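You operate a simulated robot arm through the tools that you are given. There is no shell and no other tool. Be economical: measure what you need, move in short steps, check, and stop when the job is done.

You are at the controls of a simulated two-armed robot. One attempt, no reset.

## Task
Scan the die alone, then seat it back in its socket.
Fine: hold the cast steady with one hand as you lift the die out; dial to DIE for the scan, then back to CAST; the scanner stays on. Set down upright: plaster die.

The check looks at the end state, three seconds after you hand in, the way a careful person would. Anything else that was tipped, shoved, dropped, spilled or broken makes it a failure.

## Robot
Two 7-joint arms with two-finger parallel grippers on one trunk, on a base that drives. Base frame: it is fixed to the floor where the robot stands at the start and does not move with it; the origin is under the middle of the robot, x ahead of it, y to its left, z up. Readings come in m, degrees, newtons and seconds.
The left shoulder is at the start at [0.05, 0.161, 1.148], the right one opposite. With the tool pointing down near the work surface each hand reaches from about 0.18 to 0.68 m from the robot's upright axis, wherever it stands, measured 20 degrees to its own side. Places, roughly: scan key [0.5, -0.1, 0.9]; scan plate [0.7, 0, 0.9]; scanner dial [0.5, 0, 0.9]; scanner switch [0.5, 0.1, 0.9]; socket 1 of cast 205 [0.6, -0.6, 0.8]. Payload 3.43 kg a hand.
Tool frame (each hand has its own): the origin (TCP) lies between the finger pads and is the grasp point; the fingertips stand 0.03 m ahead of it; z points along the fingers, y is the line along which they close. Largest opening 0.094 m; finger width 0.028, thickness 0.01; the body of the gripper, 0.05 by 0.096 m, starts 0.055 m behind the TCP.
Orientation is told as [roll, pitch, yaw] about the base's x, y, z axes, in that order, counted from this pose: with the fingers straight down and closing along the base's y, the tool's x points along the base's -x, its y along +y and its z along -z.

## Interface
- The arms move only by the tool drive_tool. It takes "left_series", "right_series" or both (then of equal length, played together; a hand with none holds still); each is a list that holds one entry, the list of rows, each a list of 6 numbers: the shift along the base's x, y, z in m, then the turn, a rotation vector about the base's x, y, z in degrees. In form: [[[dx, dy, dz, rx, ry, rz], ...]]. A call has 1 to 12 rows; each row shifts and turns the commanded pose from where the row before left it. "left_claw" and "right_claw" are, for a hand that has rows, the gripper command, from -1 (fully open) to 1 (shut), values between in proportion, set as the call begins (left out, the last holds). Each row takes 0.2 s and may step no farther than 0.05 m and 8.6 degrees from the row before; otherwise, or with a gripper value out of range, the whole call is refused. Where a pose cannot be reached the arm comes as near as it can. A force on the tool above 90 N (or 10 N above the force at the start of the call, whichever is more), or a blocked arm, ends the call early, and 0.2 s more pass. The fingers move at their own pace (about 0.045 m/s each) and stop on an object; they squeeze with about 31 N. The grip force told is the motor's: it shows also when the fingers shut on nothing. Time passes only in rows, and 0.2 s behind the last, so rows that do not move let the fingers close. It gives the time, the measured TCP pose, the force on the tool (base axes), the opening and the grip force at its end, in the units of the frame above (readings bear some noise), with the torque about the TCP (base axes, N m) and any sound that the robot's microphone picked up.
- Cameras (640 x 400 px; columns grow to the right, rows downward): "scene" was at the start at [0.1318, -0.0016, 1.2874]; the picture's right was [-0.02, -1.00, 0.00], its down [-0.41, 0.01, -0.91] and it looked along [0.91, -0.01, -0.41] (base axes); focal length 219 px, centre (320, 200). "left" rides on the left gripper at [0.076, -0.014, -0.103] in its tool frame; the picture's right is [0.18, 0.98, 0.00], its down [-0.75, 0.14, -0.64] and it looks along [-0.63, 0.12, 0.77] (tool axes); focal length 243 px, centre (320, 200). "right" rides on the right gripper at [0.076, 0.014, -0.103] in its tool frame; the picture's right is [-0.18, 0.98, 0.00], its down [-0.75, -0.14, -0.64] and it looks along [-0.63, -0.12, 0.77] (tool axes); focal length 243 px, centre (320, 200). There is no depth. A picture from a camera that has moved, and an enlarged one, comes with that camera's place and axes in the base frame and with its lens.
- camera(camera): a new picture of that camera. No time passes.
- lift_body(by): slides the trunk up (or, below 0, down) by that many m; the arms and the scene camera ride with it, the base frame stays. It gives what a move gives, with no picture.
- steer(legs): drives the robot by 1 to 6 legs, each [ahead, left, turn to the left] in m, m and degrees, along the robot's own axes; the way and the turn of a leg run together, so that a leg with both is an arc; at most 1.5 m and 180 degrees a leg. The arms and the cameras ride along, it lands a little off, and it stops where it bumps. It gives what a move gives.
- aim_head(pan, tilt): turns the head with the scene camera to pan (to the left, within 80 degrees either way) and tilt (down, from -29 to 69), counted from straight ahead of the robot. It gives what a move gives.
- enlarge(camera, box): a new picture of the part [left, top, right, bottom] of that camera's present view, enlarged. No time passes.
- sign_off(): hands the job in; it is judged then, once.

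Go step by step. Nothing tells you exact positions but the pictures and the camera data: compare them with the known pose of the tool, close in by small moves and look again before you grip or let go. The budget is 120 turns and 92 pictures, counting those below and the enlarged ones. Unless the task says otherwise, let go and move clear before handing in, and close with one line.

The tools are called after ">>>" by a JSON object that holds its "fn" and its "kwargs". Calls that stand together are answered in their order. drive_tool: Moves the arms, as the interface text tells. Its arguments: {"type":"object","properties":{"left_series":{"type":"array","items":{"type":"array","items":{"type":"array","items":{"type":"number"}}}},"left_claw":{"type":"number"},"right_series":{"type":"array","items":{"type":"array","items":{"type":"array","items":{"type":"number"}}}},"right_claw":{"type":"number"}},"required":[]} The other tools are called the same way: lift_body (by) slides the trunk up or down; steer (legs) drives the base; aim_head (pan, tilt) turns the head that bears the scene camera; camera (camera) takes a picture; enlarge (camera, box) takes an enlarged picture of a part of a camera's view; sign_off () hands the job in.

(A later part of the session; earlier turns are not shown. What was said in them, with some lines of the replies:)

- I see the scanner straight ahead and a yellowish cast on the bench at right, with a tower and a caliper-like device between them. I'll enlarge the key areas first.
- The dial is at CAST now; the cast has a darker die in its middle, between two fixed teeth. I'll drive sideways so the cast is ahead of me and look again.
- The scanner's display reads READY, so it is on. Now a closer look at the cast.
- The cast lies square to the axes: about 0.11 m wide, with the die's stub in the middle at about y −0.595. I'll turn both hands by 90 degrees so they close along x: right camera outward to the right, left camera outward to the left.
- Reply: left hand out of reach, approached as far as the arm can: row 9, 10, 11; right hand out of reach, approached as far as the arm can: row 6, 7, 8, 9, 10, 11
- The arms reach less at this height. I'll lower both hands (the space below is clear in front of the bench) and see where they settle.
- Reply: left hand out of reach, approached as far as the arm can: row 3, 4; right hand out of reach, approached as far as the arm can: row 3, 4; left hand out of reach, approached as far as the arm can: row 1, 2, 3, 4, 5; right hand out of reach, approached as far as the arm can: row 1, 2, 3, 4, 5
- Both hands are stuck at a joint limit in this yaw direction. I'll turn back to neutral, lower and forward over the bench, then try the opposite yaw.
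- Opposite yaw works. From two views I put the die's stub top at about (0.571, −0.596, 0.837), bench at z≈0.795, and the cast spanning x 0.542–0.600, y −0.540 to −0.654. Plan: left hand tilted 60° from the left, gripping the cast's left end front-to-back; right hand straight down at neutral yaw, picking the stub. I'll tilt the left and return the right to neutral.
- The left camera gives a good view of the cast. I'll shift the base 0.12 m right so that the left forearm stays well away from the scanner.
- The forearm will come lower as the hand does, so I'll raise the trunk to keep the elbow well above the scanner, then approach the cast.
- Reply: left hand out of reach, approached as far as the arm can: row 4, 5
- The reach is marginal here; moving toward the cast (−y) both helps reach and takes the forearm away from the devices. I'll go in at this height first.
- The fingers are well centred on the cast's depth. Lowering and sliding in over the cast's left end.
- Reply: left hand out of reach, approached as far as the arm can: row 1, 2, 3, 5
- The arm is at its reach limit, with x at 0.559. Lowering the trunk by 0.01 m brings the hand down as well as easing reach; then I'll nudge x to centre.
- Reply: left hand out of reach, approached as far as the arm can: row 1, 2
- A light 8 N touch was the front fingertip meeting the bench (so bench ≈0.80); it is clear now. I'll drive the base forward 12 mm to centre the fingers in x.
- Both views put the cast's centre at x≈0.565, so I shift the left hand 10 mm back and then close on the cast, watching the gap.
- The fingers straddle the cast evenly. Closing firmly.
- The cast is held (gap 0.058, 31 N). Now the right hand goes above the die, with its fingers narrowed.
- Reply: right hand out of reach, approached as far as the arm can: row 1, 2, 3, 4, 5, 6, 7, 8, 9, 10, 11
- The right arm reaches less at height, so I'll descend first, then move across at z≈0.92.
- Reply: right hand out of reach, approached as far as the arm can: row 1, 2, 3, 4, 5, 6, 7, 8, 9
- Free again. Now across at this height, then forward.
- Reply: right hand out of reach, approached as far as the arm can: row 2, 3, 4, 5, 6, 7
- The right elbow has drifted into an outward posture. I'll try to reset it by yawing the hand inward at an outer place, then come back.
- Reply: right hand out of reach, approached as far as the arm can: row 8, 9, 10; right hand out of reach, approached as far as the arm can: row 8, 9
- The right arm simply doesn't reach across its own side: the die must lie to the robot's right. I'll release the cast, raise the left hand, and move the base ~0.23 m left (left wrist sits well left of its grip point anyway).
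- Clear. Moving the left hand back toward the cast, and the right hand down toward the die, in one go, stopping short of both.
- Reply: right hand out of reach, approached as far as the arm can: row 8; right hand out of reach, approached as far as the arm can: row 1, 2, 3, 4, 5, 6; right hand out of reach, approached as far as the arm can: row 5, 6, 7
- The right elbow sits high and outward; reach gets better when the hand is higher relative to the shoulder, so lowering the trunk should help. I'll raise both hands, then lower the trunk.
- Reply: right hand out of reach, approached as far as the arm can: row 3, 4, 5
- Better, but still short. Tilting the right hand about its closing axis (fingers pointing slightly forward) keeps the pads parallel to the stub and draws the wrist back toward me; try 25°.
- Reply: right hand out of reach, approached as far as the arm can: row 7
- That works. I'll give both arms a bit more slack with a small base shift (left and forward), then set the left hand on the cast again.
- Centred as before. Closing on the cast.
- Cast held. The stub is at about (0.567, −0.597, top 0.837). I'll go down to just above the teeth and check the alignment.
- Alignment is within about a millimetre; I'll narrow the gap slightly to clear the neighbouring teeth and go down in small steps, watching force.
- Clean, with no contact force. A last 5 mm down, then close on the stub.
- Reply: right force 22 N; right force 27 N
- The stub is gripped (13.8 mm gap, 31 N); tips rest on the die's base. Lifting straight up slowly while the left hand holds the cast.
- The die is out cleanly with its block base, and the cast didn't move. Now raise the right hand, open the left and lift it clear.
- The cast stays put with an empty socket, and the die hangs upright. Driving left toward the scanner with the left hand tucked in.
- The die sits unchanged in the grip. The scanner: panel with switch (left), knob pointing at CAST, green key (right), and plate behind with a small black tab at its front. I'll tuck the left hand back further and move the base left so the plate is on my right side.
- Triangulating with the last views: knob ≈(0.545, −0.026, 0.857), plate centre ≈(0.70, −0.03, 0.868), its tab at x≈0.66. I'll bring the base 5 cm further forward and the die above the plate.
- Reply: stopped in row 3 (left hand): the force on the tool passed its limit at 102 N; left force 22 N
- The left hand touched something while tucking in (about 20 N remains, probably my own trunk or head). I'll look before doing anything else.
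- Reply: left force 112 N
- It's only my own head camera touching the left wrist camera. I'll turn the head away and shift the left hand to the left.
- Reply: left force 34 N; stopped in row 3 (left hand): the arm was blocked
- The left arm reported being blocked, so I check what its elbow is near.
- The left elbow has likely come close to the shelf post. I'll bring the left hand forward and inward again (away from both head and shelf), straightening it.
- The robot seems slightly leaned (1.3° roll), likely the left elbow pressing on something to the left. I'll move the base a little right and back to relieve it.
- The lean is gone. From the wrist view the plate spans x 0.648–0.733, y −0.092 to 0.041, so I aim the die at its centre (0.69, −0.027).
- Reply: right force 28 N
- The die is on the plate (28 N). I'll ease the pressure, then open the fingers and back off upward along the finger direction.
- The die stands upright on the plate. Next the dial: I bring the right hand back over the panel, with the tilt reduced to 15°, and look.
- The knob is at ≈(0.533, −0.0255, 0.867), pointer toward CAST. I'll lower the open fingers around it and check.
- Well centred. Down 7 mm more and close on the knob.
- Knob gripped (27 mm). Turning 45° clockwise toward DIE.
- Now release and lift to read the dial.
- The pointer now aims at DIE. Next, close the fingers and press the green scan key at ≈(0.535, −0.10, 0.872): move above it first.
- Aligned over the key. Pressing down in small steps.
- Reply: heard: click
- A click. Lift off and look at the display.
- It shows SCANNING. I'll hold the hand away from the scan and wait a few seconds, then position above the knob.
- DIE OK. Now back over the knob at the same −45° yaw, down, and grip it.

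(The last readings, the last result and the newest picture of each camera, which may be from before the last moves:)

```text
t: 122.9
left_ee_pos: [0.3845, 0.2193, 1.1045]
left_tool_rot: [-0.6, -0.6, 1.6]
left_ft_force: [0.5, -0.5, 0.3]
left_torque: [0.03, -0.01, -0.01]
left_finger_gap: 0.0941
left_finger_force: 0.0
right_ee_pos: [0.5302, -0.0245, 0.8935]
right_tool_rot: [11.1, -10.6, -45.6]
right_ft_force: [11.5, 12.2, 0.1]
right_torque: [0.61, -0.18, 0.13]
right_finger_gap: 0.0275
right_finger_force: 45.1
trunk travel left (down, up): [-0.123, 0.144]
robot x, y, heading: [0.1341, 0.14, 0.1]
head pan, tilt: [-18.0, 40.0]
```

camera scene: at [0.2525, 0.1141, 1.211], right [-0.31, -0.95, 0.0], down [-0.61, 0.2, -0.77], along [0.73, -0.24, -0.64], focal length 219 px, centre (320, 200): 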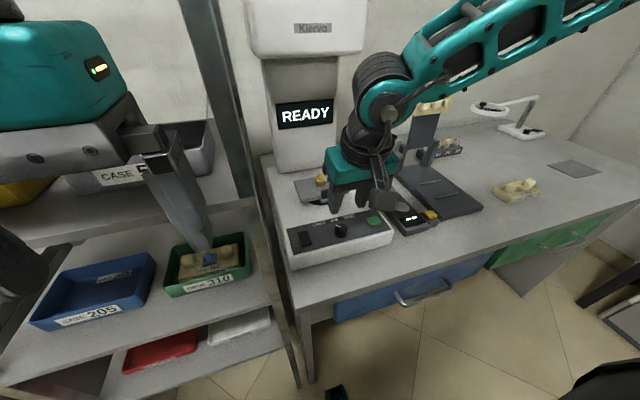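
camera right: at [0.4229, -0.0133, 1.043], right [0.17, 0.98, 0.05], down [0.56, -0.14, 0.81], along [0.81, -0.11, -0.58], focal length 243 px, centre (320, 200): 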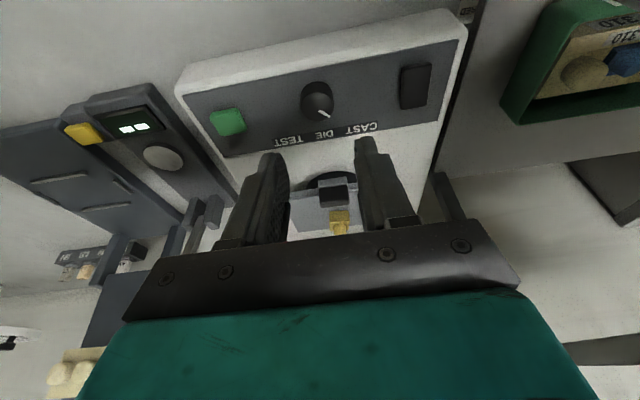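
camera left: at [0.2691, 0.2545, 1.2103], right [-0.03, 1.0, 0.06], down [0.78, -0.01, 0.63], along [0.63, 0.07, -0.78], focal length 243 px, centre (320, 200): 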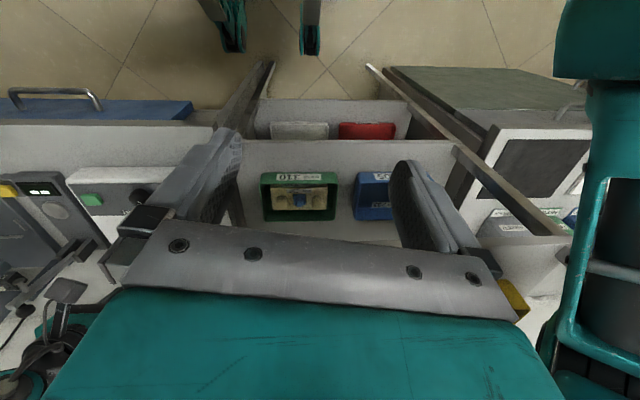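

>>> {"fn": "drive_tool", "kwargs": {"right_series": [[[0.001, 0.001, 0, -1.94, 0, 7.24], [0, 0, 0, -1.94, 0, 7.24], [0, 0, 0, -1.94, 0, 7.24], [0, 0, 0, -1.94, 0, 7.24], [0, 0, 0, -1.94, 0, 7.24], [0, 0, 0, -1.94, 0, 7.24], [0, 0, 0, 0, 0, 0]]]}}

>>> {"fn": "drive_tool", "kwargs": {"right_series": [[[0, 0, 0, 0, 0, 0], [0, 0, 0, 0, 0, 0], [-0.002, 0, 0.01, 0, 0, 0], [-0.003, 0, 0.02, 0, 0, 0], [-0.005, 0, 0.03, 0, 0, 0], [0, 0, 0.03, 0, 0, 0]]], "right_claw": 0.1}}

>>> {"fn": "enlarge", "kwargs": {"camera": "right", "box": [190, 60, 450, 250]}}

```text
t: 124.5
left_ee_pos: [0.3839, 0.2177, 1.1045]
left_tool_rot: [-0.5, -0.5, 1.7]
left_ft_force: [0.1, -0.3, -0.4]
left_torque: [0.01, 0.01, 0.0]
left_finger_gap: 0.0942
left_finger_force: 0.0
right_ee_pos: [0.53, -0.0277, 0.8921]
right_tool_rot: [0.0, -15.0, 0.4]
right_ft_force: [7.4, -10.3, 6.5]
right_torque: [-0.37, -0.21, -0.12]
right_finger_gap: 0.0269
right_finger_force: 45.1
trunk travel left (down, up): [-0.123, 0.144]
robot x, y, heading: [0.1314, 0.1377, -0.0]
head pan, tilt: [-18.0, 40.0]
```

```text
t: 125.9
left_ee_pos: [0.3828, 0.2181, 1.1048]
left_tool_rot: [-0.5, -0.7, 1.7]
left_ft_force: [0.3, -0.4, 0.7]
left_torque: [0.0, 0.0, -0.02]
left_finger_gap: 0.0943
left_finger_force: 0.0
right_ee_pos: [0.5176, -0.0233, 0.9843]
right_tool_rot: [0.2, -14.8, 0.4]
right_ft_force: [-0.1, 0.1, -0.5]
right_torque: [-0.02, 0.03, -0.04]
right_finger_gap: 0.0422
right_finger_force: 0.0
trunk travel left (down, up): [-0.123, 0.144]
robot x, y, heading: [0.1291, 0.1393, 0.0]
head pan, tilt: [-18.0, 40.0]
```

```text
2.11 times, centred on (320, 155) of right
camera zoom: at [0.4166, -0.0098, 1.0619], right [0.17, 0.98, 0.05], down [0.56, -0.14, 0.81], along [0.81, -0.11, -0.58], focal length 511 px, centre (320, 295)
```

zoom: 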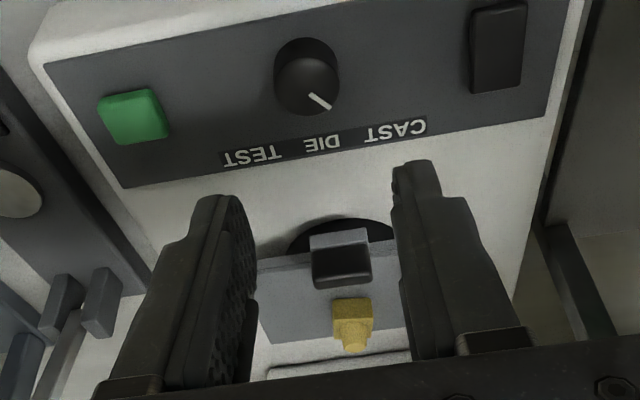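

The dial is back at CAST. Now return above the die with the 25° tilt, in the reverse of the release path.

>>> {"fn": "drive_tool", "kwargs": {"right_series": [[[0.01, -0.001, 0.01, 0, -5, 0], [0.025, -0.001, 0, 0, -5, 0], [0.03, -0.001, 0, 0, 0, 0], [0.03, 0, 0, 0, 0, 0], [0.03, 0, -0.005, 0, 0, 0], [0.0105, 0, -0.003, 0, 0, 0], [0, 0, 0, 0, 0, 0]]], "right_claw": 0.3}}

>>> {"fn": "enlarge", "kwargs": {"camera": "right", "box": [190, 0, 430, 180]}}

```text
t: 127.5
left_ee_pos: [0.3835, 0.2179, 1.1044]
left_tool_rot: [-0.5, -0.6, 1.7]
left_ft_force: [-0.3, 0.2, 0.8]
left_torque: [-0.02, -0.01, 0.03]
left_finger_gap: 0.0939
left_finger_force: 0.0
right_ee_pos: [0.6531, -0.0281, 0.9862]
right_tool_rot: [0.1, -24.9, 0.4]
right_ft_force: [0.3, -0.5, 1.7]
right_torque: [-0.01, 0.03, -0.03]
right_finger_gap: 0.0328
right_finger_force: 0.0
trunk travel left (down, up): [-0.123, 0.144]
robot x, y, heading: [0.1327, 0.1436, 0.2]
head pan, tilt: [-18.0, 40.0]
```

```text
2.22 times, centred on (310, 90) of right
camera zoom: at [0.5404, -0.0146, 1.0457], right [0.16, 0.98, 0.08], down [0.41, -0.14, 0.9], along [0.9, -0.11, -0.43], focal length 539 px, centre (342, 444)
```

zoom: 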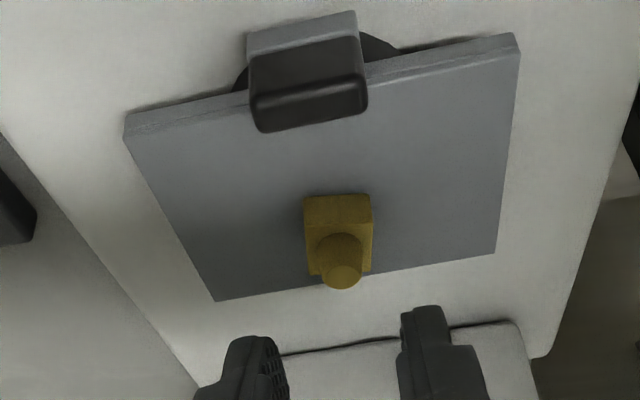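

>>> {"fn": "drive_tool", "kwargs": {"right_series": [[[0.005, 0.001, -0.01, 0, 0, 0], [0.01, 0, -0.02, 0, 0, 0], [0.01, 0, -0.015, 0, 0, 0], [0, 0, -0.005, 0, 0, 0], [0, 0, -0.003, 0, 0, 0], [0, 0, 0, 0, 0, 0]]]}}

>>> {"fn": "enlarge", "kwargs": {"camera": "right", "box": [190, 0, 430, 180]}}

```text
t: 128.9
left_ee_pos: [0.3831, 0.2182, 1.1048]
left_tool_rot: [-0.4, -0.7, 1.7]
left_ft_force: [0.4, -0.6, 0.3]
left_torque: [0.0, -0.01, -0.03]
left_finger_gap: 0.094
left_finger_force: 0.0
right_ee_pos: [0.679, -0.0269, 0.9331]
right_tool_rot: [0.2, -24.9, 0.3]
right_ft_force: [0.1, 0.3, 1.1]
right_torque: [-0.04, -0.01, 0.01]
right_finger_gap: 0.0329
right_finger_force: 0.1
trunk travel left (down, up): [-0.123, 0.144]
robot x, y, heading: [0.1353, 0.1391, 0.1]
head pan, tilt: [-18.0, 40.0]
```

```text
2.22 times, centred on (310, 90) of right
camera zoom: at [0.5661, -0.0131, 0.9923], right [0.16, 0.98, 0.08], down [0.41, -0.14, 0.9], along [0.9, -0.11, -0.43], focal length 539 px, centre (342, 444)
```

zoom: 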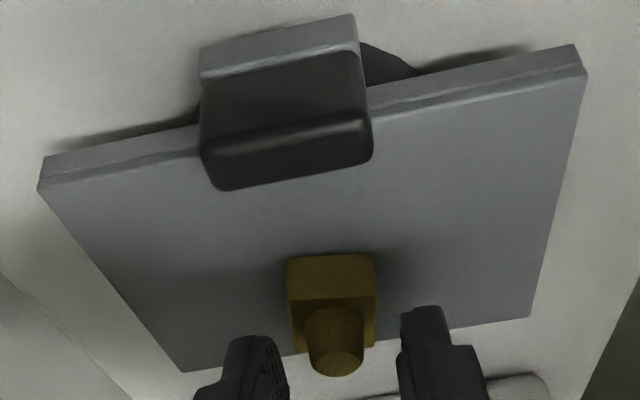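

>>> {"fn": "drive_tool", "kwargs": {"right_series": [[[0, -0.001, -0.001, 0, 0, 0], [0, 0, -0.0015, 0, 0, 0], [0, 0, 0, 0, 0, 0]]]}}

```text
t: 129.7
left_ee_pos: [0.3836, 0.2186, 1.104]
left_tool_rot: [-0.5, -0.7, 1.8]
left_ft_force: [0.4, 0.0, -0.5]
left_torque: [0.04, 0.01, 0.0]
left_finger_gap: 0.094
left_finger_force: 0.0
right_ee_pos: [0.6793, -0.0285, 0.9317]
right_tool_rot: [0.2, -24.9, 0.3]
right_ft_force: [0.1, 0.3, -0.7]
right_torque: [0.05, -0.01, 0.01]
right_finger_gap: 0.0328
right_finger_force: 0.1
trunk travel left (down, up): [-0.123, 0.144]
robot x, y, heading: [0.1297, 0.1378, 0.3]
head pan, tilt: [-18.0, 40.0]
```

>>> {"fn": "drive_tool", "kwargs": {"right_series": [[[0, 0, -0.001, 0, 0, 0], [0, 0, -0.001, 0, 0, 0], [0, 0, 0, 0, 0, 0]]]}}

>>> {"fn": "drive_tool", "kwargs": {"right_series": [[[0, 0, 0, 0, 0, 0], [0, 0, 0, 0, 0, 0], [0, 0, 0, 0, 0, 0], [0, 0, 0, 0, 0, 0]]], "right_claw": 1}}

```text
t: 130.5
left_ee_pos: [0.3829, 0.2184, 1.1057]
left_tool_rot: [-0.6, -0.5, 1.7]
left_ft_force: [-0.6, -0.2, 0.1]
left_torque: [0.0, -0.01, 0.0]
left_finger_gap: 0.0941
left_finger_force: 0.1
right_ee_pos: [0.6796, -0.0279, 0.929]
right_tool_rot: [0.1, -24.9, 0.5]
right_ft_force: [0.1, 0.6, -0.1]
right_torque: [0.0, 0.0, -0.03]
right_finger_gap: 0.0327
right_finger_force: 0.1
trunk travel left (down, up): [-0.123, 0.144]
robot x, y, heading: [0.1327, 0.1389, 0.3]
head pan, tilt: [-18.0, 40.0]
```

```text
t: 131.5
left_ee_pos: [0.3844, 0.2186, 1.1046]
left_tool_rot: [-0.5, -0.6, 1.7]
left_ft_force: [-0.4, 0.2, -0.3]
left_torque: [-0.06, 0.0, 0.02]
left_finger_gap: 0.0938
left_finger_force: 0.1
right_ee_pos: [0.6783, -0.0277, 0.9289]
right_tool_rot: [0.0, -24.9, 0.4]
right_ft_force: [0.3, -0.1, 0.6]
right_torque: [-0.01, -0.02, -0.01]
right_finger_gap: 0.0226
right_finger_force: 30.7
trunk travel left (down, up): [-0.123, 0.144]
robot x, y, heading: [0.1304, 0.1402, 0.0]
head pan, tilt: [-18.0, 40.0]
```

The fingers caught the base block's sides (22.6 mm) since they were opened wider. I'll reopen, go up 5 mm and grip the stub instead.

>>> {"fn": "drive_tool", "kwargs": {"right_series": [[[0, 0, 0, 0, 0, 0], [0, 0, 0, 0, 0, 0], [0, 0, 0.003, 0, 0, 0], [0, 0, 0.003, 0, 0, 0], [0, 0, 0, 0, 0, 0]]], "right_claw": 0.35}}

>>> {"fn": "drive_tool", "kwargs": {"right_series": [[[0, 0, 0, 0, 0, 0], [0, 0, 0, 0, 0, 0], [0, 0, 0, 0, 0, 0]]], "right_claw": 0.62}}

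```text
t: 132.7
left_ee_pos: [0.3828, 0.2194, 1.1053]
left_tool_rot: [-0.4, -0.5, 1.7]
left_ft_force: [0.0, 0.8, 0.6]
left_torque: [0.01, 0.03, 0.01]
left_finger_gap: 0.0938
left_finger_force: 0.0
right_ee_pos: [0.6783, -0.0274, 0.9366]
right_tool_rot: [0.1, -25.1, 0.4]
right_ft_force: [-0.2, 0.5, 0.4]
right_torque: [-0.04, -0.01, -0.01]
right_finger_gap: 0.0306
right_finger_force: 0.0
trunk travel left (down, up): [-0.123, 0.144]
robot x, y, heading: [0.1302, 0.1406, 0.0]
head pan, tilt: [-18.0, 40.0]
```

```text
t: 133.5
left_ee_pos: [0.3832, 0.2185, 1.1051]
left_tool_rot: [-0.6, -0.5, 1.7]
left_ft_force: [0.2, 1.1, -0.3]
left_torque: [-0.01, -0.01, 0.01]
left_finger_gap: 0.0939
left_finger_force: 0.1
right_ee_pos: [0.679, -0.0274, 0.9351]
right_tool_rot: [0.3, -24.9, 0.3]
right_ft_force: [-0.2, -0.5, -0.2]
right_torque: [0.02, 0.0, -0.03]
right_finger_gap: 0.0179
right_finger_force: 0.1
trunk travel left (down, up): [-0.123, 0.144]
robot x, y, heading: [0.1304, 0.141, 0.2]
head pan, tilt: [-18.0, 40.0]
```

Now down lightly until the tips rest on the base, then close on the stub.

>>> {"fn": "drive_tool", "kwargs": {"right_series": [[[0, 0, -0.002, 0, 0, 0], [0, 0, -0.0015, 0, 0, 0], [0, 0, 0, 0, 0, 0]]]}}

>>> {"fn": "drive_tool", "kwargs": {"right_series": [[[0, 0, 0, 0, 0, 0], [0, 0, 0, 0, 0, 0], [0, 0, 0, 0, 0, 0]]], "right_claw": 1}}

```text
t: 134.3
left_ee_pos: [0.3829, 0.219, 1.1052]
left_tool_rot: [-0.5, -0.5, 1.8]
left_ft_force: [-0.4, -0.7, -0.9]
left_torque: [0.02, -0.01, 0.01]
left_finger_gap: 0.0939
left_finger_force: 0.0
right_ee_pos: [0.6788, -0.028, 0.9316]
right_tool_rot: [0.1, -25.1, 0.3]
right_ft_force: [-0.3, 0.5, 0.8]
right_torque: [-0.01, 0.0, 0.0]
right_finger_gap: 0.0179
right_finger_force: 0.3
trunk travel left (down, up): [-0.123, 0.144]
robot x, y, heading: [0.1305, 0.1408, 0.2]
head pan, tilt: [-18.0, 40.0]
```

```text
t: 135.1
left_ee_pos: [0.3836, 0.2186, 1.1044]
left_tool_rot: [-0.5, -0.6, 1.7]
left_ft_force: [0.3, 0.8, 0.0]
left_torque: [0.0, -0.02, -0.02]
left_finger_gap: 0.0941
left_finger_force: 0.0
right_ee_pos: [0.6785, -0.0283, 0.9324]
right_tool_rot: [0.2, -25.0, 0.3]
right_ft_force: [1.1, 0.3, 2.4]
right_torque: [0.02, -0.01, 0.06]
right_finger_gap: 0.0135
right_finger_force: 31.0
trunk travel left (down, up): [-0.123, 0.144]
robot x, y, heading: [0.1321, 0.1423, -0.1]
head pan, tilt: [-18.0, 40.0]
```

The stub is gripped again (13.5 mm). Lift, retract to the carry pose, and drive back to the cast.

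>>> {"fn": "drive_tool", "kwargs": {"right_series": [[[0, 0, 0.005, 0, 0, 0], [0, 0, 0.01, 0, 0, 0], [0, 0, 0.02, 0, 0, 0], [-0.01, 0, 0.03, 0, 0, 0], [-0.03, -0.01, 0.02, 0, 0, 0], [-0.03, -0.02, 0.01, 0, 0, 0], [-0.03, -0.02, 0.01, 0, 0, 0], [-0.03, -0.02, 0, 0, 0, 0], [-0.03, 0, 0, 0, 0, 0]]]}}

>>> {"fn": "steer", "kwargs": {"legs": [[-0.092, 0, 0], [0, -0.54, 0]]}}

>>> {"fn": "aim_head", "kwargs": {"pan": -15, "tilt": 45}}

>>> {"fn": "camera", "kwargs": {"camera": "scene"}}

```text
t: 137.1
left_ee_pos: [0.3839, 0.2176, 1.1046]
left_tool_rot: [-0.5, -0.5, 1.6]
left_ft_force: [-1.0, -0.4, 0.3]
left_torque: [-0.01, 0.0, -0.01]
left_finger_gap: 0.0938
left_finger_force: 0.1
right_ee_pos: [0.5164, -0.0981, 1.0349]
right_tool_rot: [0.2, -25.0, 0.4]
right_ft_force: [-0.6, -0.3, -1.0]
right_torque: [-0.05, -0.01, 0.01]
right_finger_gap: 0.013
right_finger_force: 31.1
trunk travel left (down, up): [-0.123, 0.144]
robot x, y, heading: [0.1323, 0.1401, -0.1]
head pan, tilt: [-18.0, 40.0]
```

```text
t: 143.0
left_ee_pos: [0.2915, -0.3176, 1.1038]
left_tool_rot: [-0.5, -0.6, 1.8]
left_ft_force: [-0.5, 0.0, 0.4]
left_torque: [0.02, 0.01, 0.01]
left_finger_gap: 0.0937
left_finger_force: 0.0
right_ee_pos: [0.4243, -0.6321, 1.0355]
right_tool_rot: [0.2, -24.9, 0.4]
right_ft_force: [-0.8, 0.4, -0.9]
right_torque: [-0.02, -0.02, 0.01]
right_finger_gap: 0.0134
right_finger_force: 30.7
trunk travel left (down, up): [-0.123, 0.144]
robot x, y, heading: [0.0401, -0.3934, -0.1]
head pan, tilt: [-18.0, 40.0]
```

```text
t: 143.7
left_ee_pos: [0.29, -0.3165, 1.1047]
left_tool_rot: [-0.4, -0.6, 1.8]
left_ft_force: [0.2, 0.1, -0.1]
left_torque: [0.01, -0.03, -0.01]
left_finger_gap: 0.094
left_finger_force: 0.0
right_ee_pos: [0.4249, -0.632, 1.0363]
right_tool_rot: [0.2, -24.9, 0.4]
right_ft_force: [0.7, 0.0, 0.7]
right_torque: [-0.05, 0.02, 0.01]
right_finger_gap: 0.0132
right_finger_force: 30.8
trunk travel left (down, up): [-0.123, 0.144]
robot x, y, heading: [0.0438, -0.3931, 0.0]
head pan, tilt: [-15.0, 45.0]
```

```text
13 pictures are left
camera scene: at [0.1577, -0.4154, 1.2038], right [-0.26, -0.97, 0.0], down [-0.68, 0.18, -0.71], along [0.68, -0.18, -0.71], focal length 219 px, centre (320, 200)
```

scene: 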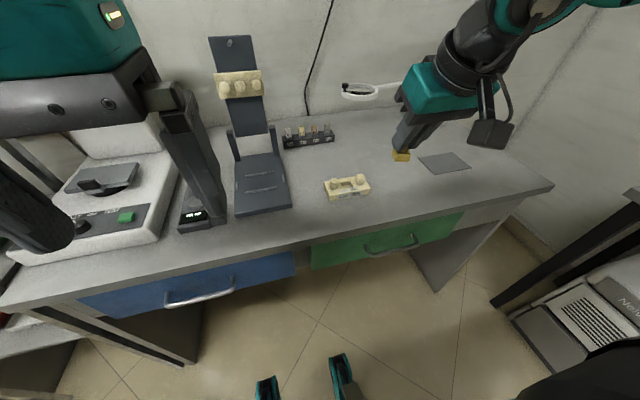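

The cast is where I left it. I'll bring the die to the exact pose where I viewed it just after lifting (0.556, −0.596, 0.887) and compare the views.

>>> {"fn": "drive_tool", "kwargs": {"right_series": [[[0.03, 0.01, 0, 0, 0, 0], [0.03, 0.01, -0.01, 0, 0, 0], [0.03, 0.01, -0.02, 0, 0, 0], [0.02, 0.006, -0.02, 0, 0, 0], [0.021, 0, -0.02, 0, 0, 0], [0, 0, -0.02, 0, 0, 0], [0, 0, -0.02, 0, 0, 0], [0, 0, -0.02, 0, 0, 0], [0, 0, -0.01, 0, 0, 0], [0, 0, 0, 0, 0, 0]]]}}

>>> {"fn": "enlarge", "kwargs": {"camera": "right", "box": [200, 40, 440, 190]}}

```text
t: 145.9
left_ee_pos: [0.2907, -0.3174, 1.1033]
left_tool_rot: [-0.5, -0.6, 1.9]
left_ft_force: [0.0, -0.1, -0.2]
left_torque: [-0.01, -0.02, -0.03]
left_finger_gap: 0.0939
left_finger_force: 0.0
right_ee_pos: [0.5552, -0.5964, 0.8952]
right_tool_rot: [0.2, -25.0, 0.4]
right_ft_force: [0.5, -0.4, -0.9]
right_torque: [0.01, 0.0, 0.01]
right_finger_gap: 0.0136
right_finger_force: 31.0
trunk travel left (down, up): [-0.123, 0.144]
robot x, y, heading: [0.0393, -0.3943, -0.1]
head pan, tilt: [-15.0, 45.0]
```

```text
2.67 times, centred on (320, 115) of right
camera zoom: at [0.4428, -0.5839, 0.9549], right [0.16, 0.98, 0.08], down [0.41, -0.14, 0.9], along [0.9, -0.11, -0.43], focal length 647 px, centre (320, 427)
```

zoom: 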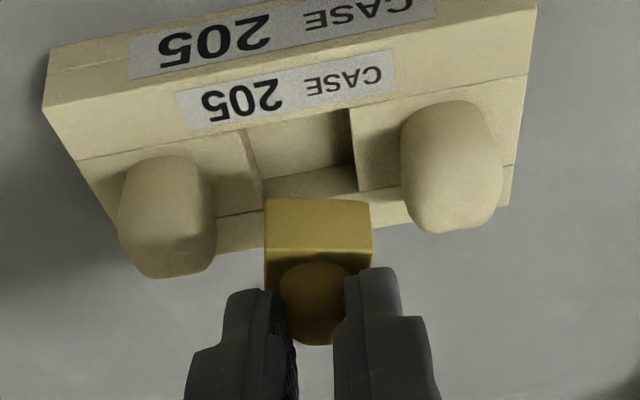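

Compared with the earlier view, the die looks yawed in the grip by some degrees relative to the cast. One closer look from the head camera to judge.

>>> {"fn": "enlarge", "kwargs": {"camera": "scene", "box": [308, 145, 388, 195]}}

```text
8.00 times, centred on (348, 170) of scene
camera zoom: at [0.1577, -0.4153, 1.2038], right [-0.26, -0.97, 0.0], down [-0.68, 0.18, -0.71], along [0.68, -0.18, -0.71], focal length 1756 px, centre (96, 440)
```

zoom: 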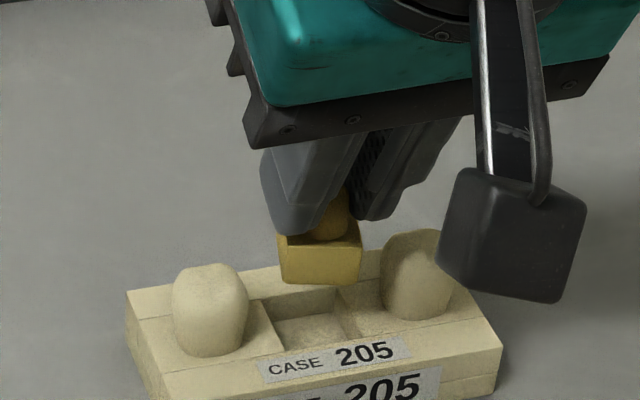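

The die has turned about 15° clockwise in the grip, about the stub's axis; the cast itself is unmoved. I'll compensate by yawing the hand +15° about the stub.

>>> {"fn": "drive_tool", "kwargs": {"right_series": [[[0.0005, -0.001, 0.003, 0, 0, 5], [0.0005, -0.001, 0, 0, 0, 5], [0, -0.001, 0, 0, 0, 5], [0, 0, 0, 0, 0, 0]]]}}

>>> {"fn": "enlarge", "kwargs": {"camera": "scene", "box": [308, 145, 388, 195]}}

>>> {"fn": "enlarge", "kwargs": {"camera": "right", "box": [200, 40, 440, 190]}}

```text
t: 146.9
left_ee_pos: [0.2897, -0.3162, 1.1052]
left_tool_rot: [-0.4, -0.5, 1.8]
left_ft_force: [0.4, -1.4, -0.9]
left_torque: [0.01, 0.0, -0.03]
left_finger_gap: 0.0939
left_finger_force: 0.1
right_ee_pos: [0.556, -0.6001, 0.8991]
right_tool_rot: [0.2, -25.1, 15.4]
right_ft_force: [-0.8, 0.0, 0.0]
right_torque: [0.0, 0.02, 0.01]
right_finger_gap: 0.0137
right_finger_force: 30.7
trunk travel left (down, up): [-0.123, 0.144]
robot x, y, heading: [0.0401, -0.3949, -0.1]
head pan, tilt: [-15.0, 45.0]
```

```text
8.00 times, centred on (348, 170) of scene
camera zoom: at [0.1577, -0.4153, 1.2038], right [-0.26, -0.97, 0.0], down [-0.68, 0.18, -0.71], along [0.68, -0.18, -0.71], focal length 1756 px, centre (96, 440)
```

zoom: 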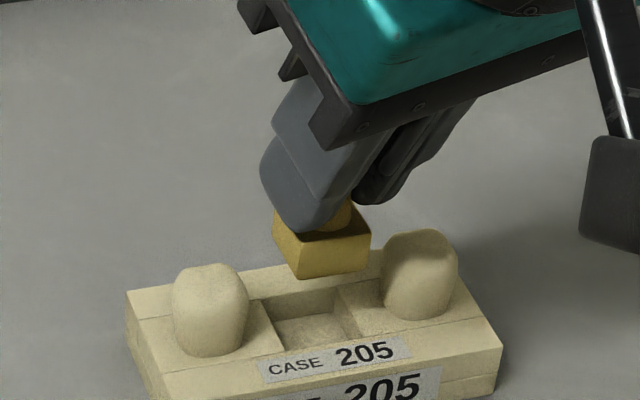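

```text
2.67 times, centred on (320, 115) of right
camera zoom: at [0.444, -0.6164, 0.9579], right [-0.1, 0.99, 0.08], down [0.44, -0.03, 0.9], along [0.89, 0.13, -0.43], focal length 647 px, centre (320, 427)
```

zoom: 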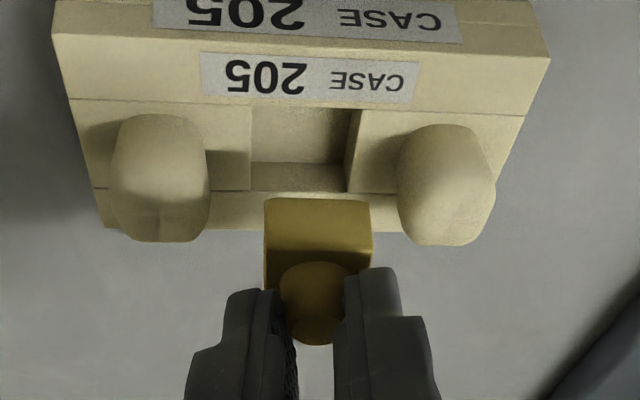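

In the wrist view the die is now parallel to the socket and almost above it. Small correction, then down to just above the socket mouth.

>>> {"fn": "drive_tool", "kwargs": {"right_series": [[[0.0015, 0.0005, 0, 0, 0, 0], [0, 0, -0.008, 0, 0, 0], [0, 0, -0.008, 0, 0, 0], [0, 0, -0.004, 0, 0, 0], [0, 0, 0, 0, 0, 0]]]}}

>>> {"fn": "enlarge", "kwargs": {"camera": "right", "box": [230, 60, 410, 180]}}

```text
t: 148.1
left_ee_pos: [0.2909, -0.3162, 1.1043]
left_tool_rot: [-0.5, -0.6, 1.8]
left_ft_force: [0.2, -0.9, 0.2]
left_torque: [0.01, -0.01, -0.03]
left_finger_gap: 0.0941
left_finger_force: 0.0
right_ee_pos: [0.5592, -0.5988, 0.8782]
right_tool_rot: [0.1, -24.8, 15.3]
right_ft_force: [0.1, -0.2, -0.9]
right_torque: [0.0, 0.01, -0.03]
right_finger_gap: 0.0135
right_finger_force: 30.9
trunk travel left (down, up): [-0.123, 0.144]
robot x, y, heading: [0.0373, -0.3973, 0.1]
head pan, tilt: [-15.0, 45.0]
```

```text
3.33 times, centred on (320, 120) of right
camera zoom: at [0.4465, -0.6153, 0.938], right [-0.1, 0.99, 0.08], down [0.44, -0.03, 0.9], along [0.89, 0.13, -0.43], focal length 809 px, centre (320, 467)
```

zoom: 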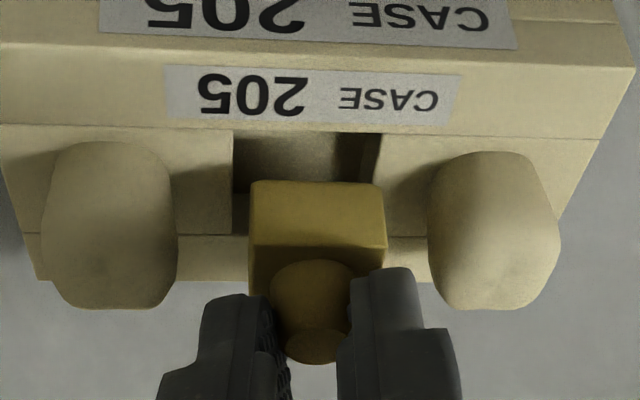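

There's roughly 1.8 mm clearance per side and the die is within about 1 mm of centre. Correcting y by −0.8 mm and lowering into the socket, watching force.

>>> {"fn": "drive_tool", "kwargs": {"right_series": [[[0, -0.0008, 0, 0, 0, 0], [0, 0, -0.004, 0, 0, 0], [0, 0, -0.003, 0, 0, 0], [0, 0, -0.002, 0, 0, 0], [0, 0, 0, 0, 0, 0]]]}}

```text
t: 149.3
left_ee_pos: [0.2904, -0.3158, 1.1042]
left_tool_rot: [-0.5, -0.7, 1.8]
left_ft_force: [0.0, 0.7, -0.1]
left_torque: [0.0, -0.02, -0.04]
left_finger_gap: 0.0942
left_finger_force: 0.1
right_ee_pos: [0.5588, -0.5996, 0.8705]
right_tool_rot: [0.2, -25.0, 15.4]
right_ft_force: [-1.1, -0.1, 3.4]
right_torque: [-0.04, 0.01, -0.03]
right_finger_gap: 0.0136
right_finger_force: 31.3
trunk travel left (down, up): [-0.123, 0.144]
robot x, y, heading: [0.0376, -0.3925, 0.1]
head pan, tilt: [-15.0, 45.0]
```

>>> {"fn": "drive_tool", "kwargs": {"right_series": [[[0, 0, -0.001, 0, 0, 0], [0, 0, 0, 0, 0, 0]]]}}

>>> {"fn": "enlarge", "kwargs": {"camera": "right", "box": [230, 60, 410, 180]}}

```text
t: 149.9
left_ee_pos: [0.2904, -0.315, 1.1051]
left_tool_rot: [-0.5, -0.6, 1.8]
left_ft_force: [-0.6, -0.2, 0.1]
left_torque: [-0.03, -0.01, 0.01]
left_finger_gap: 0.0938
left_finger_force: 0.1
right_ee_pos: [0.5581, -0.6, 0.8682]
right_tool_rot: [0.2, -24.9, 15.4]
right_ft_force: [-0.1, -0.2, 0.6]
right_torque: [-0.03, 0.04, -0.02]
right_finger_gap: 0.0137
right_finger_force: 30.9
trunk travel left (down, up): [-0.123, 0.144]
robot x, y, heading: [0.0382, -0.396, 0.1]
head pan, tilt: [-15.0, 45.0]
```

```text
3.33 times, centred on (320, 120) of right
camera zoom: at [0.4461, -0.6159, 0.9283], right [-0.1, 0.99, 0.08], down [0.44, -0.03, 0.9], along [0.89, 0.13, -0.43], focal length 809 px, centre (320, 467)
```

zoom: 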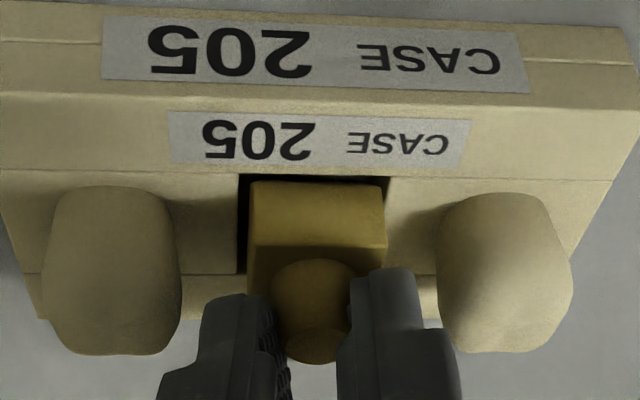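

The die is entering; it sits slightly to +y. Shift −0.6 mm and continue down.

>>> {"fn": "drive_tool", "kwargs": {"right_series": [[[0, -0.0006, 0, 0, 0, 0], [0, 0, -0.003, 0, 0, 0], [0, 0, -0.003, 0, 0, 0], [0, 0, 0, 0, 0, 0]]]}}

```text
t: 150.9
left_ee_pos: [0.2904, -0.3176, 1.1052]
left_tool_rot: [-0.4, -0.6, 1.9]
left_ft_force: [-0.3, -0.6, -0.2]
left_torque: [0.02, -0.02, -0.01]
left_finger_gap: 0.0944
left_finger_force: 0.1
right_ee_pos: [0.5573, -0.6011, 0.8626]
right_tool_rot: [0.1, -24.9, 15.4]
right_ft_force: [0.3, 0.9, -0.9]
right_torque: [0.0, 0.01, -0.02]
right_finger_gap: 0.0135
right_finger_force: 31.2
trunk travel left (down, up): [-0.123, 0.144]
robot x, y, heading: [0.042, -0.3941, 0.0]
head pan, tilt: [-15.0, 45.0]
```

No resistance. The last few millimetres in 1 mm steps until it seats.

>>> {"fn": "drive_tool", "kwargs": {"right_series": [[[0, 0, -0.001, 0, 0, 0], [0, 0, -0.001, 0, 0, 0], [0, 0, -0.001, 0, 0, 0], [0, 0, 0, 0, 0, 0]]]}}

>>> {"fn": "enlarge", "kwargs": {"camera": "right", "box": [230, 60, 410, 180]}}

```text
t: 151.9
left_ee_pos: [0.29, -0.3162, 1.1051]
left_tool_rot: [-0.5, -0.7, 1.8]
left_ft_force: [-0.6, 0.2, 0.2]
left_torque: [0.0, 0.02, -0.01]
left_finger_gap: 0.094
left_finger_force: 0.1
right_ee_pos: [0.5594, -0.6002, 0.8614]
right_tool_rot: [0.0, -25.1, 15.5]
right_ft_force: [-1.0, -1.1, 5.2]
right_torque: [-0.06, -0.01, 0.02]
right_finger_gap: 0.0137
right_finger_force: 30.7
trunk travel left (down, up): [-0.123, 0.144]
robot x, y, heading: [0.0418, -0.3946, 0.4]
head pan, tilt: [-15.0, 45.0]
```

```text
3.33 times, centred on (320, 120) of right
camera zoom: at [0.4457, -0.6169, 0.9203], right [-0.1, 0.99, 0.08], down [0.43, -0.03, 0.9], along [0.9, 0.13, -0.43], focal length 809 px, centre (320, 467)
```

zoom: 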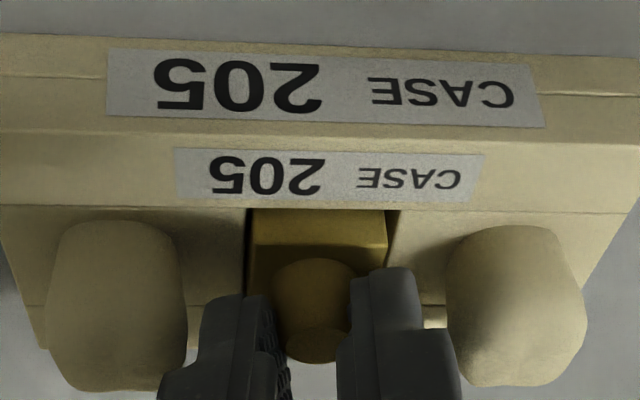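

Seated (light 5 N contact, level with the cast). Open just slightly, then lift straight up.

>>> {"fn": "drive_tool", "kwargs": {"right_series": [[[0, 0, 0.001, 0, 0, 0], [0, 0, 0, 0, 0, 0], [0, 0, 0, 0, 0, 0]]], "right_claw": 0.64}}

>>> {"fn": "drive_tool", "kwargs": {"right_series": [[[0, 0, 0.004, 0, 0, 0], [0, 0, 0.006, 0, 0, 0], [0, 0, 0.01, 0, 0, 0], [0, 0, 0.01, 0, 0, 0], [0, 0, 0.02, 0, 0, 0]]]}}

>>> {"fn": "enlarge", "kwargs": {"camera": "right", "box": [200, 0, 440, 150]}}

```text
t: 152.7
left_ee_pos: [0.2909, -0.3163, 1.105]
left_tool_rot: [-0.4, -0.6, 1.9]
left_ft_force: [0.1, 0.8, -0.6]
left_torque: [-0.01, 0.01, 0.01]
left_finger_gap: 0.0939
left_finger_force: 0.0
right_ee_pos: [0.5585, -0.6005, 0.8603]
right_tool_rot: [0.3, -24.9, 15.4]
right_ft_force: [-0.7, -0.1, -0.3]
right_torque: [0.01, 0.0, 0.03]
right_finger_gap: 0.0166
right_finger_force: 0.1
trunk travel left (down, up): [-0.123, 0.144]
robot x, y, heading: [0.0436, -0.3927, 0.2]
head pan, tilt: [-15.0, 45.0]
```

```text
t: 153.9
left_ee_pos: [0.2914, -0.3163, 1.1044]
left_tool_rot: [-0.4, -0.7, 1.9]
left_ft_force: [0.1, 0.7, -0.8]
left_torque: [0.0, -0.02, -0.03]
left_finger_gap: 0.0938
left_finger_force: 0.1
right_ee_pos: [0.5574, -0.6011, 0.9112]
right_tool_rot: [0.1, -24.9, 15.4]
right_ft_force: [0.4, -0.3, -0.2]
right_torque: [0.0, 0.01, -0.01]
right_finger_gap: 0.0169
right_finger_force: 0.0
trunk travel left (down, up): [-0.123, 0.144]
robot x, y, heading: [0.0334, -0.3961, -0.2]
head pan, tilt: [-15.0, 45.0]
```

```text
2.67 times, centred on (320, 75) of right
camera zoom: at [0.4459, -0.6172, 0.9703], right [-0.1, 0.99, 0.08], down [0.44, -0.03, 0.9], along [0.89, 0.13, -0.43], focal length 647 px, centre (320, 533)
```

zoom: 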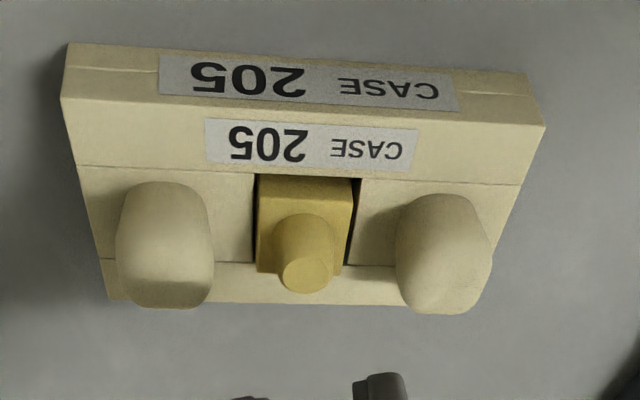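

The die is back in its socket, upright. Withdraw the right hand and do a final check of the cast and scanner.

>>> {"fn": "drive_tool", "kwargs": {"right_series": [[[-0.01, -0.01, 0.03, 0, 0, 0], [-0.02, -0.02, 0.03, 0, 0, 0], [-0.03, -0.02, 0.02, 0, 0, 0], [-0.03, -0.03, 0, 0, 0, 0], [-0.03, -0.03, 0, 0, 0, 0]]]}}

>>> {"fn": "enlarge", "kwargs": {"camera": "scene", "box": [308, 165, 388, 215]}}

>>> {"fn": "aim_head", "kwargs": {"pan": 20, "tilt": 35}}

>>> {"fn": "camera", "kwargs": {"camera": "scene"}}

```text
t: 155.1
left_ee_pos: [0.2909, -0.317, 1.105]
left_tool_rot: [-0.5, -0.6, 1.8]
left_ft_force: [-0.4, -0.1, -0.3]
left_torque: [0.04, 0.0, 0.01]
left_finger_gap: 0.0941
left_finger_force: 0.0
right_ee_pos: [0.4352, -0.7102, 0.9912]
right_tool_rot: [0.2, -24.9, 15.3]
right_ft_force: [0.6, 0.2, -0.2]
right_torque: [0.02, 0.01, -0.01]
right_finger_gap: 0.0169
right_finger_force: 0.0
trunk travel left (down, up): [-0.123, 0.144]
robot x, y, heading: [0.0412, -0.3935, 0.0]
head pan, tilt: [-15.0, 45.0]
```

```text
8.00 times, centred on (348, 190) of scene
camera zoom: at [0.1573, -0.4159, 1.2038], right [-0.26, -0.97, 0.0], down [-0.68, 0.18, -0.71], along [0.68, -0.18, -0.71], focal length 1756 px, centre (96, 280)
```

zoom: 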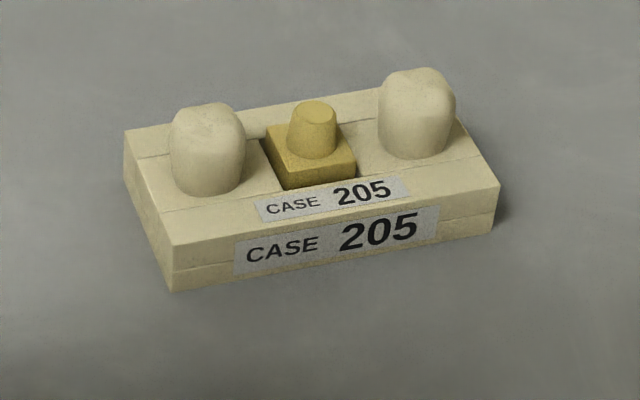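

```text
t: 156.1
left_ee_pos: [0.2916, -0.3171, 1.1044]
left_tool_rot: [-0.5, -0.6, 1.8]
left_ft_force: [0.1, -0.1, 1.3]
left_torque: [-0.01, -0.03, -0.02]
left_finger_gap: 0.094
left_finger_force: 0.0
right_ee_pos: [0.4359, -0.7099, 0.991]
right_tool_rot: [0.2, -24.9, 15.4]
right_ft_force: [-0.2, -0.5, -0.4]
right_torque: [0.0, -0.01, 0.0]
right_finger_gap: 0.0169
right_finger_force: 0.0
trunk travel left (down, up): [-0.123, 0.144]
robot x, y, heading: [0.0411, -0.3926, 0.4]
head pan, tilt: [20.0, 35.0]
```

```text
3 pictures are left
camera scene: at [0.1618, -0.3642, 1.2186], right [0.34, -0.94, 0.0], down [-0.54, -0.2, -0.82], along [0.77, 0.28, -0.57], focal length 219 px, centre (320, 200)
```

scene: 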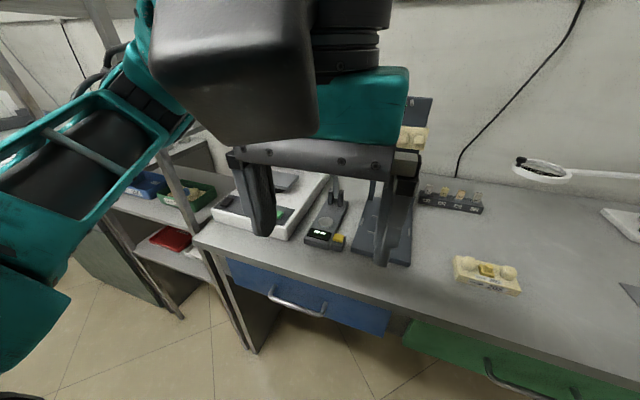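

The die sits in its socket just as it did at the start, the dial is back at CAST, the scanner is still on, and both hands are clear.

>>> {"fn": "sign_off", "kwargs": {}}

```text
The job is handed in.
```

I scanned the die alone (the display read DIE OK), turned the dial back to CAST with the scanner left on, and seated the die upright in its socket in cast 205. While I was at the scanner, my left arm was blocked once, probably by the shelf post; the shelf and its trays looked undisturbed in later pictures.
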